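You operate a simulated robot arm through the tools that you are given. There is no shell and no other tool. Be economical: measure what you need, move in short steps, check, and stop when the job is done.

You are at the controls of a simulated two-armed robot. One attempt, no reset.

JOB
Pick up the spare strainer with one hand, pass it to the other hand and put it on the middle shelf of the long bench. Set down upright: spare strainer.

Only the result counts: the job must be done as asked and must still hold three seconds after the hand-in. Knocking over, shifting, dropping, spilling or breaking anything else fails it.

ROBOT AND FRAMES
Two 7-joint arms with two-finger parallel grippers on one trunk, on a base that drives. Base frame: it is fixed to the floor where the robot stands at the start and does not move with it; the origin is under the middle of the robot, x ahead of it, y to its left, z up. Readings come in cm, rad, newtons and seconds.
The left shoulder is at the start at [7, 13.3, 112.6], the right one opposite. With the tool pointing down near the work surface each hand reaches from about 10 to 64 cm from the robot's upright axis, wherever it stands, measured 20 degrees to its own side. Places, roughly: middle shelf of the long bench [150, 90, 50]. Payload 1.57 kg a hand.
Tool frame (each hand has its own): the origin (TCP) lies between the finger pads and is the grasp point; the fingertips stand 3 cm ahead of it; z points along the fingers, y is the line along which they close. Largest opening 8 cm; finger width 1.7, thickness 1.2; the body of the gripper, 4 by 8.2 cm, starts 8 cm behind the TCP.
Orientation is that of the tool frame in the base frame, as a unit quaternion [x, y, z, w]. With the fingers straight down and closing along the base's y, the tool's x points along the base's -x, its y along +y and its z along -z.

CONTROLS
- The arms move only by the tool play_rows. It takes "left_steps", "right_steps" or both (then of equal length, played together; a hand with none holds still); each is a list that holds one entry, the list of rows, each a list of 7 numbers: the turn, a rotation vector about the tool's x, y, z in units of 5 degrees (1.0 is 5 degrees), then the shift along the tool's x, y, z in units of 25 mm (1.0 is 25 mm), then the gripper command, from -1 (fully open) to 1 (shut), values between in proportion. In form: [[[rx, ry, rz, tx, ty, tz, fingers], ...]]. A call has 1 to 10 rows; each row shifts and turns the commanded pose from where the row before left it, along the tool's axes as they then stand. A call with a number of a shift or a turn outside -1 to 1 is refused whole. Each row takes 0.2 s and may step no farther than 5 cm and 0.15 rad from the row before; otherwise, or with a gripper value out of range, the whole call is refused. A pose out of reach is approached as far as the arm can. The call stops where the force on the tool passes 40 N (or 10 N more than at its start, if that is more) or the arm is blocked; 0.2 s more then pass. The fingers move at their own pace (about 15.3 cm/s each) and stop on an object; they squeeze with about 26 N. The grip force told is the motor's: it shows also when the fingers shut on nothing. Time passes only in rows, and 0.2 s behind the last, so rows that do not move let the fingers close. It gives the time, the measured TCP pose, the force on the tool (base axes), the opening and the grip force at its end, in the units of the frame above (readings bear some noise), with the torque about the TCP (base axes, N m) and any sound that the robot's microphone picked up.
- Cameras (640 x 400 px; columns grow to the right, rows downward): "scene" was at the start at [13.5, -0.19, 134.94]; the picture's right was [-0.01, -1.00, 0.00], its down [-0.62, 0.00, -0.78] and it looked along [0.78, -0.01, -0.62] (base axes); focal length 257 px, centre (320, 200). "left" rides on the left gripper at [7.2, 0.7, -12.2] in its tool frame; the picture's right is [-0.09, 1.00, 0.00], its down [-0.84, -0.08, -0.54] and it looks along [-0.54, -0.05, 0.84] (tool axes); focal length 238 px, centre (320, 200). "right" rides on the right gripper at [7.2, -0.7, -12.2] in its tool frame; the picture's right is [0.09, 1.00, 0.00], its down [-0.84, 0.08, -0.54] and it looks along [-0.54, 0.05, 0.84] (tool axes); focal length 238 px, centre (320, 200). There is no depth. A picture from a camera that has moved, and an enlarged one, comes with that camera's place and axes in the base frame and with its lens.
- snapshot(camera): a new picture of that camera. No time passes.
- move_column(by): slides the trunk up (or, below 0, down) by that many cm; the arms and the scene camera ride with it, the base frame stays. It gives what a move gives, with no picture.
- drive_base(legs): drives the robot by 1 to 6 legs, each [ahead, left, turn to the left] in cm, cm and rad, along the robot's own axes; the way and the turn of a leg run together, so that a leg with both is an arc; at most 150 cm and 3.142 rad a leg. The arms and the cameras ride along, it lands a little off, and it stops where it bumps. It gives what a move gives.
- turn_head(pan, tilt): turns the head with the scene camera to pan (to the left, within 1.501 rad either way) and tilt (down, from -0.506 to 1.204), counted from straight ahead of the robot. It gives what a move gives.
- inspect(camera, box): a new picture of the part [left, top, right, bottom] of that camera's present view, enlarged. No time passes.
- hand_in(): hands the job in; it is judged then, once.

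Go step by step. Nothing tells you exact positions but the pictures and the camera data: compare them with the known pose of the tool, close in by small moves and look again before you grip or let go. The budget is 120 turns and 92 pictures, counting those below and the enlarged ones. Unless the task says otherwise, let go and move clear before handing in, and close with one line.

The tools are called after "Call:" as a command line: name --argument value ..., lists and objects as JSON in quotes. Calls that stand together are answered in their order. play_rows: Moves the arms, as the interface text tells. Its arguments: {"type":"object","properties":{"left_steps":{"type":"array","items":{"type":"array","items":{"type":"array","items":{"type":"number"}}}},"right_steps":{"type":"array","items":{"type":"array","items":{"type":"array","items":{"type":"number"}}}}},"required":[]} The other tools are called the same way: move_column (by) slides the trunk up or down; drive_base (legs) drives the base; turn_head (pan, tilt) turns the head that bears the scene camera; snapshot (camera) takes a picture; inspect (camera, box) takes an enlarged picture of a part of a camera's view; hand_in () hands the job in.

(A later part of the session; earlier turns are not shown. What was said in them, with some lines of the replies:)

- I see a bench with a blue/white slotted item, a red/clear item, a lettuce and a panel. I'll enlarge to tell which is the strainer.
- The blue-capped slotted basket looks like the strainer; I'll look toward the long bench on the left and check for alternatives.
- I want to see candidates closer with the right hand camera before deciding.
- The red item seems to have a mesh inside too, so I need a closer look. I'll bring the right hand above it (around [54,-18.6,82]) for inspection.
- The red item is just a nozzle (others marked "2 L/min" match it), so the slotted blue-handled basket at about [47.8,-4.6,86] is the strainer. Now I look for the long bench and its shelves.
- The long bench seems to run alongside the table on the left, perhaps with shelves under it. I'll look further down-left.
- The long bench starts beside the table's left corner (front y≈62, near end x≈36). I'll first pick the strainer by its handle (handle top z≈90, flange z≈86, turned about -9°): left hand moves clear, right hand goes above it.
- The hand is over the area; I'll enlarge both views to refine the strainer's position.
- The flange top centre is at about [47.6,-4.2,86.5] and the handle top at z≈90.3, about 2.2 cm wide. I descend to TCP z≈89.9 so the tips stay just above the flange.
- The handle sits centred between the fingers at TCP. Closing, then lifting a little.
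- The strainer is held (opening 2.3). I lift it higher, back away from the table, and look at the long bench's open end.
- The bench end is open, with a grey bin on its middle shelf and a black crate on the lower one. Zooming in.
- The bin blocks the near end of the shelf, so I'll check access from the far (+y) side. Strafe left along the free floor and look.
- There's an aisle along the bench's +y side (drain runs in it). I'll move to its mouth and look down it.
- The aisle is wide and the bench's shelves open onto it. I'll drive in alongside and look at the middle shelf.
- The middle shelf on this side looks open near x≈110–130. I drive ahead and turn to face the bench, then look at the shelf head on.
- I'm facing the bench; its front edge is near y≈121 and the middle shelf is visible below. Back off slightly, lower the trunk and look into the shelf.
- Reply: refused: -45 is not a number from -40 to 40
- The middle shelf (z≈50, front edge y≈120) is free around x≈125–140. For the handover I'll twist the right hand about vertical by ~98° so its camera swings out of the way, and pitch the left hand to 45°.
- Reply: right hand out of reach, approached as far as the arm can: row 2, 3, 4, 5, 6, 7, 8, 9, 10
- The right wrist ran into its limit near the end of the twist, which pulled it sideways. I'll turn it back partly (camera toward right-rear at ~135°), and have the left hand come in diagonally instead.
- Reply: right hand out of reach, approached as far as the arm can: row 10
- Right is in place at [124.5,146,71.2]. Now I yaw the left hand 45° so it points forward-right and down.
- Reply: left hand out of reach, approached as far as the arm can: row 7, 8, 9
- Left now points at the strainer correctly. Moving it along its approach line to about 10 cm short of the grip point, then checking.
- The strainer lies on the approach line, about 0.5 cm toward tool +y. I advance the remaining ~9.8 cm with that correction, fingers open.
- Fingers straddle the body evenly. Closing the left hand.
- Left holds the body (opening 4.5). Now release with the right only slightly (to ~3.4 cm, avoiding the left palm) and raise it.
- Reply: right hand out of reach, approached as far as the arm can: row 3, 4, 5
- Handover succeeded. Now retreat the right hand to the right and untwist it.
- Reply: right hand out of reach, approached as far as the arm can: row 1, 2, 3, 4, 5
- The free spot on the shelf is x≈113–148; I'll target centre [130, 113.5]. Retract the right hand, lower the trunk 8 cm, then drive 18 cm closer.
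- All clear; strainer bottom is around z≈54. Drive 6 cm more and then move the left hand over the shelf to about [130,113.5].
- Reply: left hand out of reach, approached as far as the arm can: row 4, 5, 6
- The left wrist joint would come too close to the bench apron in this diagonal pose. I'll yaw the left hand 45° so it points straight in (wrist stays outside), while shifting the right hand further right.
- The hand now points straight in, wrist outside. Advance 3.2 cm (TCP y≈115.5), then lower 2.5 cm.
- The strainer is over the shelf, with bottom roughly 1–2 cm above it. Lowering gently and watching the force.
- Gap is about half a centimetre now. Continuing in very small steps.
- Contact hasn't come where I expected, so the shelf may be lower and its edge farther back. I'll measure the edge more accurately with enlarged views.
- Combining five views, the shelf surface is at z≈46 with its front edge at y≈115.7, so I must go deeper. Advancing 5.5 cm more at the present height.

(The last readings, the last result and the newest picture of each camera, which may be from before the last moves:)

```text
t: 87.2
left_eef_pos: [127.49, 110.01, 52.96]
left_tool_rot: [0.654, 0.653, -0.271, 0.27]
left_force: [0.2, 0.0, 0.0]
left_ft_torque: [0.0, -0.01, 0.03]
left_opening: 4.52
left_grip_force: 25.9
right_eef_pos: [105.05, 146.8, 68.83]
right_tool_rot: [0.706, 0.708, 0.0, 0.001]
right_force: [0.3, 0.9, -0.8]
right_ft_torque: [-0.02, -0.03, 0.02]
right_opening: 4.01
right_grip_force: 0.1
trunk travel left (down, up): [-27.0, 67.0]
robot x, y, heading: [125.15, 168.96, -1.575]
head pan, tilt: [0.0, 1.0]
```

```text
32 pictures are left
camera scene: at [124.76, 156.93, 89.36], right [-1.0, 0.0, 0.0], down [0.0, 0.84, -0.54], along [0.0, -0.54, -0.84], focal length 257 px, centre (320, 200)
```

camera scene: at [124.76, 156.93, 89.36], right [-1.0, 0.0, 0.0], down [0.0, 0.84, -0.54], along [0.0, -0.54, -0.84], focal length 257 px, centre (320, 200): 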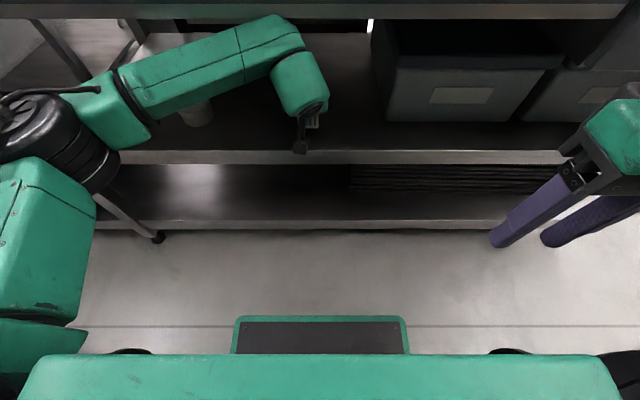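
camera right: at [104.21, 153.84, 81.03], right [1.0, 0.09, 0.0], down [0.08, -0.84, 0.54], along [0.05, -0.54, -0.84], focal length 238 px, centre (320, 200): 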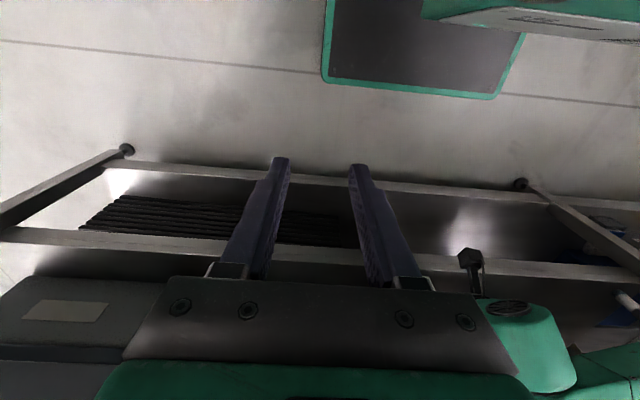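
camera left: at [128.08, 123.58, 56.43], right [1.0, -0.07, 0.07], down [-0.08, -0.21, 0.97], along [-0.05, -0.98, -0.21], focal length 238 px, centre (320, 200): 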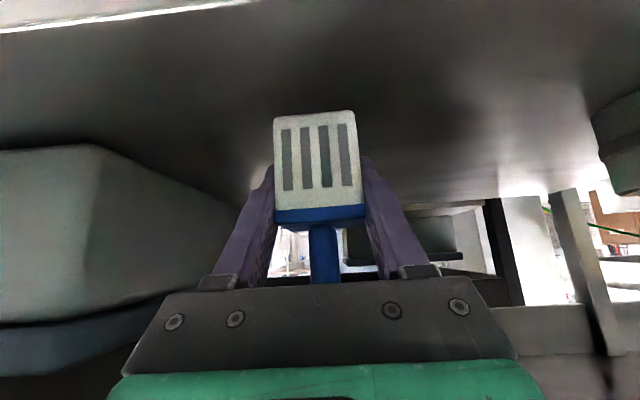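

The edge prediction matches (z≈46, y≈115.7); the strainer is now fully over the shelf. Lowering gently.

Call:
play_rows --left_steps '[[[0, 0, 0, 0.14, 0, 0.14, 1], [0, 0, 0, 0.14, 0, 0.14, 1], [0, 0, 0, 0.14, 0, 0.14, 1], [0, 0, 0, 0.14, 0, 0.14, 1], [0, 0, 0, 0.07, 0, 0.07, 1], [0, 0, 0, 0.07, 0, 0.07, 1]]]'

Call:
snapshot --camera "left"

```text
t: 88.6
left_eef_pos: [127.6, 110.02, 50.49]
left_tool_rot: [0.653, 0.653, -0.271, 0.271]
left_force: [-0.2, 0.1, 0.2]
left_ft_torque: [0.0, -0.02, -0.03]
left_opening: 4.56
left_grip_force: 26.1
right_eef_pos: [104.96, 146.66, 68.67]
right_tool_rot: [0.707, 0.708, 0.0, 0.002]
right_force: [0.3, 0.3, -0.3]
right_ft_torque: [0.02, -0.01, 0.0]
right_opening: 4.01
right_grip_force: 0.1
trunk travel left (down, up): [-27.0, 67.0]
robot x, y, heading: [124.97, 169.02, -1.565]
head pan, tilt: [0.0, 1.0]
```

```text
31 pictures are left
camera left: at [128.12, 123.6, 53.94], right [1.0, -0.07, 0.06], down [-0.08, -0.21, 0.97], along [-0.05, -0.98, -0.21], focal length 238 px, centre (320, 200)
```

left: 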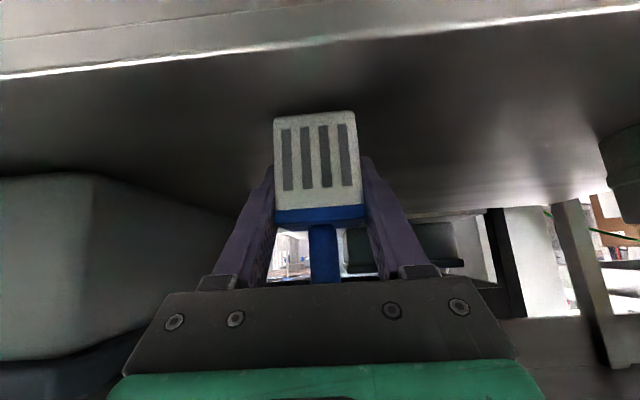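

Call:
play_rows --left_steps '[[[0, 0, 0, 0.06, 0, 0.06, 1], [0, 0, 0, 0.06, 0, 0.06, 1], [0, 0, 0, 0.06, 0, 0.06, 1]]]'

Call:
play_rows --left_steps '[[[0, 0, 0, 0.04, 0, 0.04, 1], [0, 0, 0, 0.04, 0, 0.04, 1]]]'

Call:
inspect --camera "left" --box '[220, 30, 420, 230]'

```text
t: 89.4
left_eef_pos: [127.53, 109.89, 49.93]
left_tool_rot: [0.653, 0.653, -0.272, 0.271]
left_force: [0.6, 0.4, 5.2]
left_ft_torque: [0.08, -0.05, -0.01]
left_opening: 4.54
left_grip_force: 26.4
right_eef_pos: [104.97, 146.88, 68.61]
right_tool_rot: [0.706, 0.708, 0.0, 0.001]
right_force: [0.7, 0.2, 0.4]
right_ft_torque: [0.0, -0.01, 0.02]
right_opening: 4.03
right_grip_force: 0.0
trunk travel left (down, up): [-27.0, 67.0]
robot x, y, heading: [125.12, 169.28, -1.569]
head pan, tilt: [0.0, 1.0]
```

```text
t: 90.0
left_eef_pos: [127.48, 109.98, 50.09]
left_tool_rot: [0.652, 0.652, -0.274, 0.273]
left_force: [1.9, -2.9, 17.5]
left_ft_torque: [0.31, -0.09, 0.0]
left_opening: 4.54
left_grip_force: 26.3
right_eef_pos: [104.96, 146.99, 68.75]
right_tool_rot: [0.706, 0.708, -0.002, 0.003]
right_force: [-0.7, 0.9, 0.2]
right_ft_torque: [-0.01, -0.01, -0.01]
right_opening: 4.02
right_grip_force: 0.2
trunk travel left (down, up): [-27.0, 67.0]
robot x, y, heading: [124.94, 169.3, -1.569]
head pan, tilt: [0.0, 1.0]
```

```text
2.00 times, centred on (320, 130) of left
camera zoom: at [128.1, 123.6, 53.33], right [1.0, -0.07, 0.06], down [-0.08, -0.2, 0.98], along [-0.05, -0.98, -0.21], focal length 477 px, centre (320, 340)
```

zoom: 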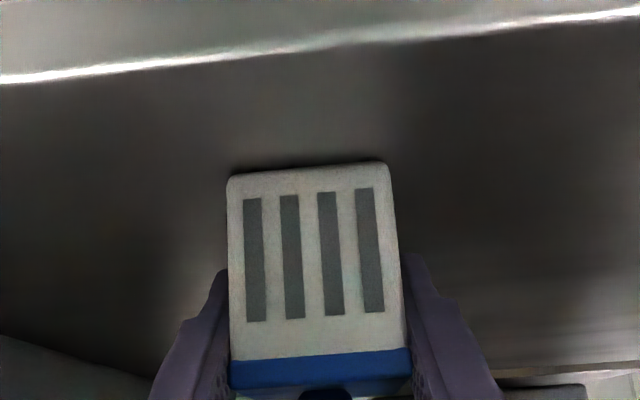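

Contact with the shelf is clear (17 N up, contact shadow). Ease off a touch, then open the left fingers.

Call:
play_rows --left_steps '[[[0, 0, 0, -0.04, 0, -0.04, 1], [0, 0, 0, -0.02, 0, -0.02, 1]]]'

Call:
play_rows --left_steps '[[[0, 0, 0, 0, 0, 0, -0.3], [0, 0, 0, 0, 0, 0, -0.8], [0, 0, 0, 0, 0, 0, -0.9], [0, 0, 0, 0, 0, 0, -0.9]]]'

Call:
inspect --camera "left" --box '[220, 30, 420, 230]'

```text
t: 90.6
left_eef_pos: [127.62, 109.97, 50.02]
left_tool_rot: [0.653, 0.653, -0.272, 0.272]
left_force: [-0.2, -4.8, 13.6]
left_ft_torque: [-0.23, 0.02, 0.03]
left_opening: 4.54
left_grip_force: 26.0
right_eef_pos: [105.06, 147.0, 68.68]
right_tool_rot: [0.707, 0.708, 0.0, 0.002]
right_force: [-1.0, -0.7, 0.7]
right_ft_torque: [0.0, -0.03, -0.03]
right_opening: 4.0
right_grip_force: 0.0
trunk travel left (down, up): [-27.0, 67.0]
robot x, y, heading: [124.72, 169.0, -1.574]
head pan, tilt: [0.0, 1.0]
```

```text
t: 91.6
left_eef_pos: [127.54, 109.9, 49.86]
left_tool_rot: [0.653, 0.653, -0.271, 0.271]
left_force: [0.5, -1.3, 0.0]
left_ft_torque: [-0.01, 0.0, 0.0]
left_opening: 7.57
left_grip_force: 0.0
right_eef_pos: [105.0, 146.74, 68.72]
right_tool_rot: [0.707, 0.708, -0.001, 0.001]
right_force: [0.1, -0.4, -0.4]
right_ft_torque: [-0.02, 0.01, 0.0]
right_opening: 4.01
right_grip_force: 0.0
trunk travel left (down, up): [-27.0, 67.0]
robot x, y, heading: [124.95, 169.18, -1.569]
head pan, tilt: [0.0, 1.0]
```

```text
2.00 times, centred on (320, 130) of left
camera zoom: at [128.1, 123.59, 53.25], right [1.0, -0.07, 0.07], down [-0.08, -0.21, 0.97], along [-0.05, -0.98, -0.21], focal length 477 px, centre (320, 340)
```

zoom: 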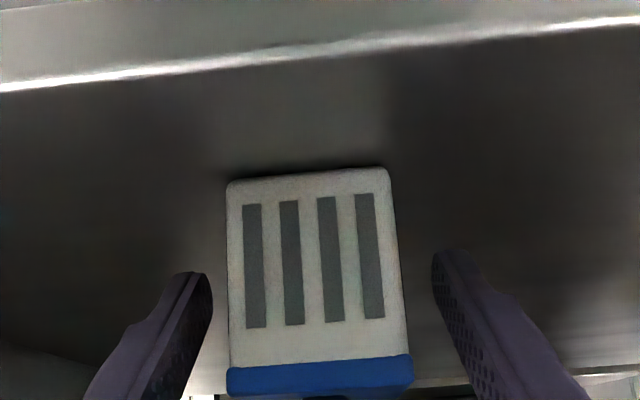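

The strainer stands free between the open fingers. Withdraw the left hand straight back horizontally.

Call:
play_rows --left_steps '[[[0, 0, 0, 0.28, 0, -0.34, -0.9], [0, 0, 0, 0.4, 0, -0.44, -0.9], [0, 0, 0, 0.5, 0, -0.5, -0.9], [0, 0, 0, 0.5, 0, -0.5, -0.9], [0, 0, 0, 0.5, 0, -0.5, -0.9], [0, 0, 0, 0.5, 0, -0.5, -0.9], [0, 0, 0, 0.5, 0, -0.5, -0.9], [0, 0, 0, 0.5, 0, -0.5, -0.9]]]'

Call:
snapshot --camera "left"

Call:
snapshot --camera "scene"

```text
t: 93.4
left_eef_pos: [127.36, 123.1, 50.13]
left_tool_rot: [0.654, 0.653, -0.271, 0.27]
left_force: [0.2, 0.3, 0.6]
left_ft_torque: [-0.03, -0.01, -0.02]
left_opening: 7.57
left_grip_force: 0.1
right_eef_pos: [104.99, 146.83, 68.61]
right_tool_rot: [0.706, 0.708, 0.0, 0.001]
right_force: [0.4, -0.3, 0.5]
right_ft_torque: [0.0, -0.02, -0.01]
right_opening: 4.03
right_grip_force: 0.1
trunk travel left (down, up): [-27.0, 67.0]
robot x, y, heading: [124.92, 169.17, -1.569]
head pan, tilt: [0.0, 1.0]
```

```text
28 pictures are left
camera left: at [128.07, 136.8, 53.45], right [1.0, -0.07, 0.07], down [-0.08, -0.21, 0.97], along [-0.05, -0.98, -0.21], focal length 238 px, centre (320, 200)
```

left: 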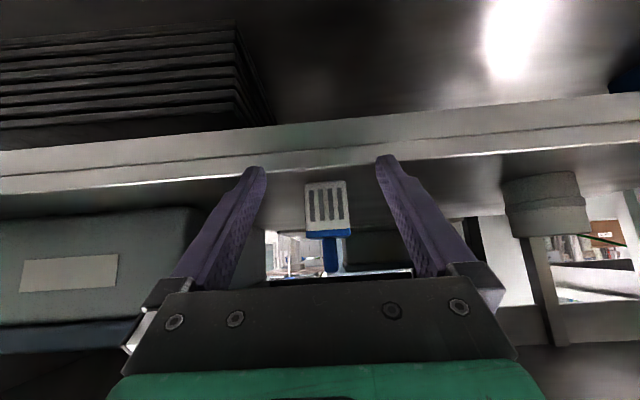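

```text
27 pictures are left
camera scene: at [124.76, 156.95, 89.36], right [-1.0, 0.0, 0.0], down [0.0, 0.84, -0.54], along [0.0, -0.54, -0.84], focal length 257 px, centre (320, 200)
```

scene: 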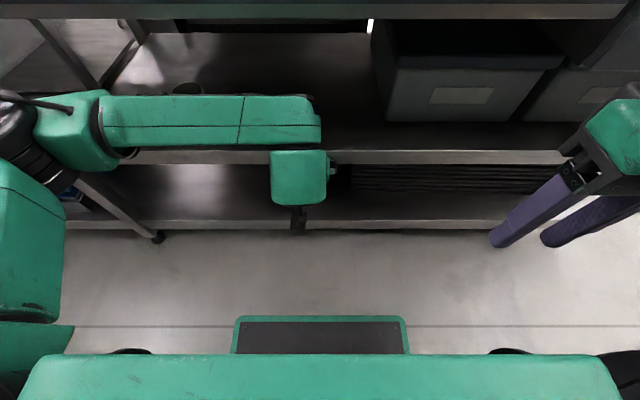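

It stands upright on the middle shelf. Backing the robot clear and taking a final check.

Call:
drive_base --legs '[[-22, 0, 0]]'

Call:
turn_head --pan 0.0 --tilt 0.6

Call:
inspect --camera "left" --box '[220, 130, 420, 290]'

Call:
snapshot --camera "scene"

```text
t: 95.1
left_eef_pos: [127.44, 145.04, 50.0]
left_tool_rot: [0.653, 0.653, -0.271, 0.27]
left_force: [-0.1, 0.4, 0.0]
left_ft_torque: [-0.02, -0.04, -0.02]
left_opening: 7.58
left_grip_force: 0.0
right_eef_pos: [104.93, 168.77, 68.72]
right_tool_rot: [0.707, 0.707, 0.0, 0.002]
right_force: [-0.6, 0.1, -0.2]
right_ft_torque: [0.0, -0.04, 0.04]
right_opening: 4.0
right_grip_force: 0.1
trunk travel left (down, up): [-27.0, 67.0]
robot x, y, heading: [124.64, 190.93, -1.575]
head pan, tilt: [0.0, 1.0]
```

```text
t: 95.9
left_eef_pos: [127.6, 145.07, 50.0]
left_tool_rot: [0.654, 0.653, -0.271, 0.271]
left_force: [-0.8, -0.1, -0.9]
left_ft_torque: [-0.01, -0.01, -0.01]
left_opening: 7.62
left_grip_force: 0.1
right_eef_pos: [104.99, 168.74, 68.73]
right_tool_rot: [0.706, 0.708, 0.0, 0.001]
right_force: [-0.4, -0.8, -0.2]
right_ft_torque: [0.01, 0.0, 0.0]
right_opening: 3.99
right_grip_force: 0.0
trunk travel left (down, up): [-27.0, 67.0]
robot x, y, heading: [125.18, 191.35, -1.571]
head pan, tilt: [0.0, 0.6]
```

```text
2.50 times, centred on (320, 210) of left
camera zoom: at [128.1, 158.72, 53.44], right [1.0, -0.06, 0.07], down [-0.08, -0.21, 0.97], along [-0.05, -0.98, -0.21], focal length 596 px, centre (320, 175)
```

zoom: 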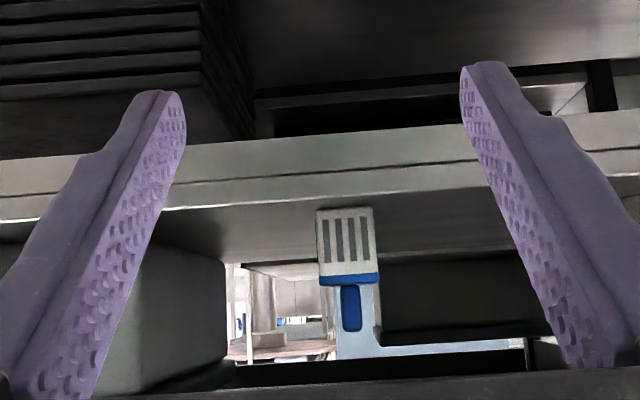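

```text
25 pictures are left
camera scene: at [124.78, 177.02, 92.55], right [-1.0, 0.0, 0.0], down [0.0, 0.57, -0.82], along [0.0, -0.82, -0.57], focal length 257 px, centre (320, 200)
```

scene: 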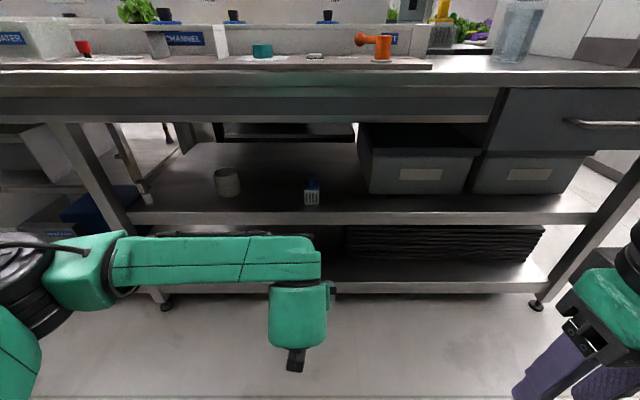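

The strainer stands upright on the middle shelf between the cup and the bin. Nothing else has been disturbed and both hands are clear, so I'm handing in.

Call:
hand_in

```text
The job is handed in.
```

The right hand picked up the spare strainer and passed it to the left hand, which set it down upright on the middle shelf of the long bench; I have handed the job in.
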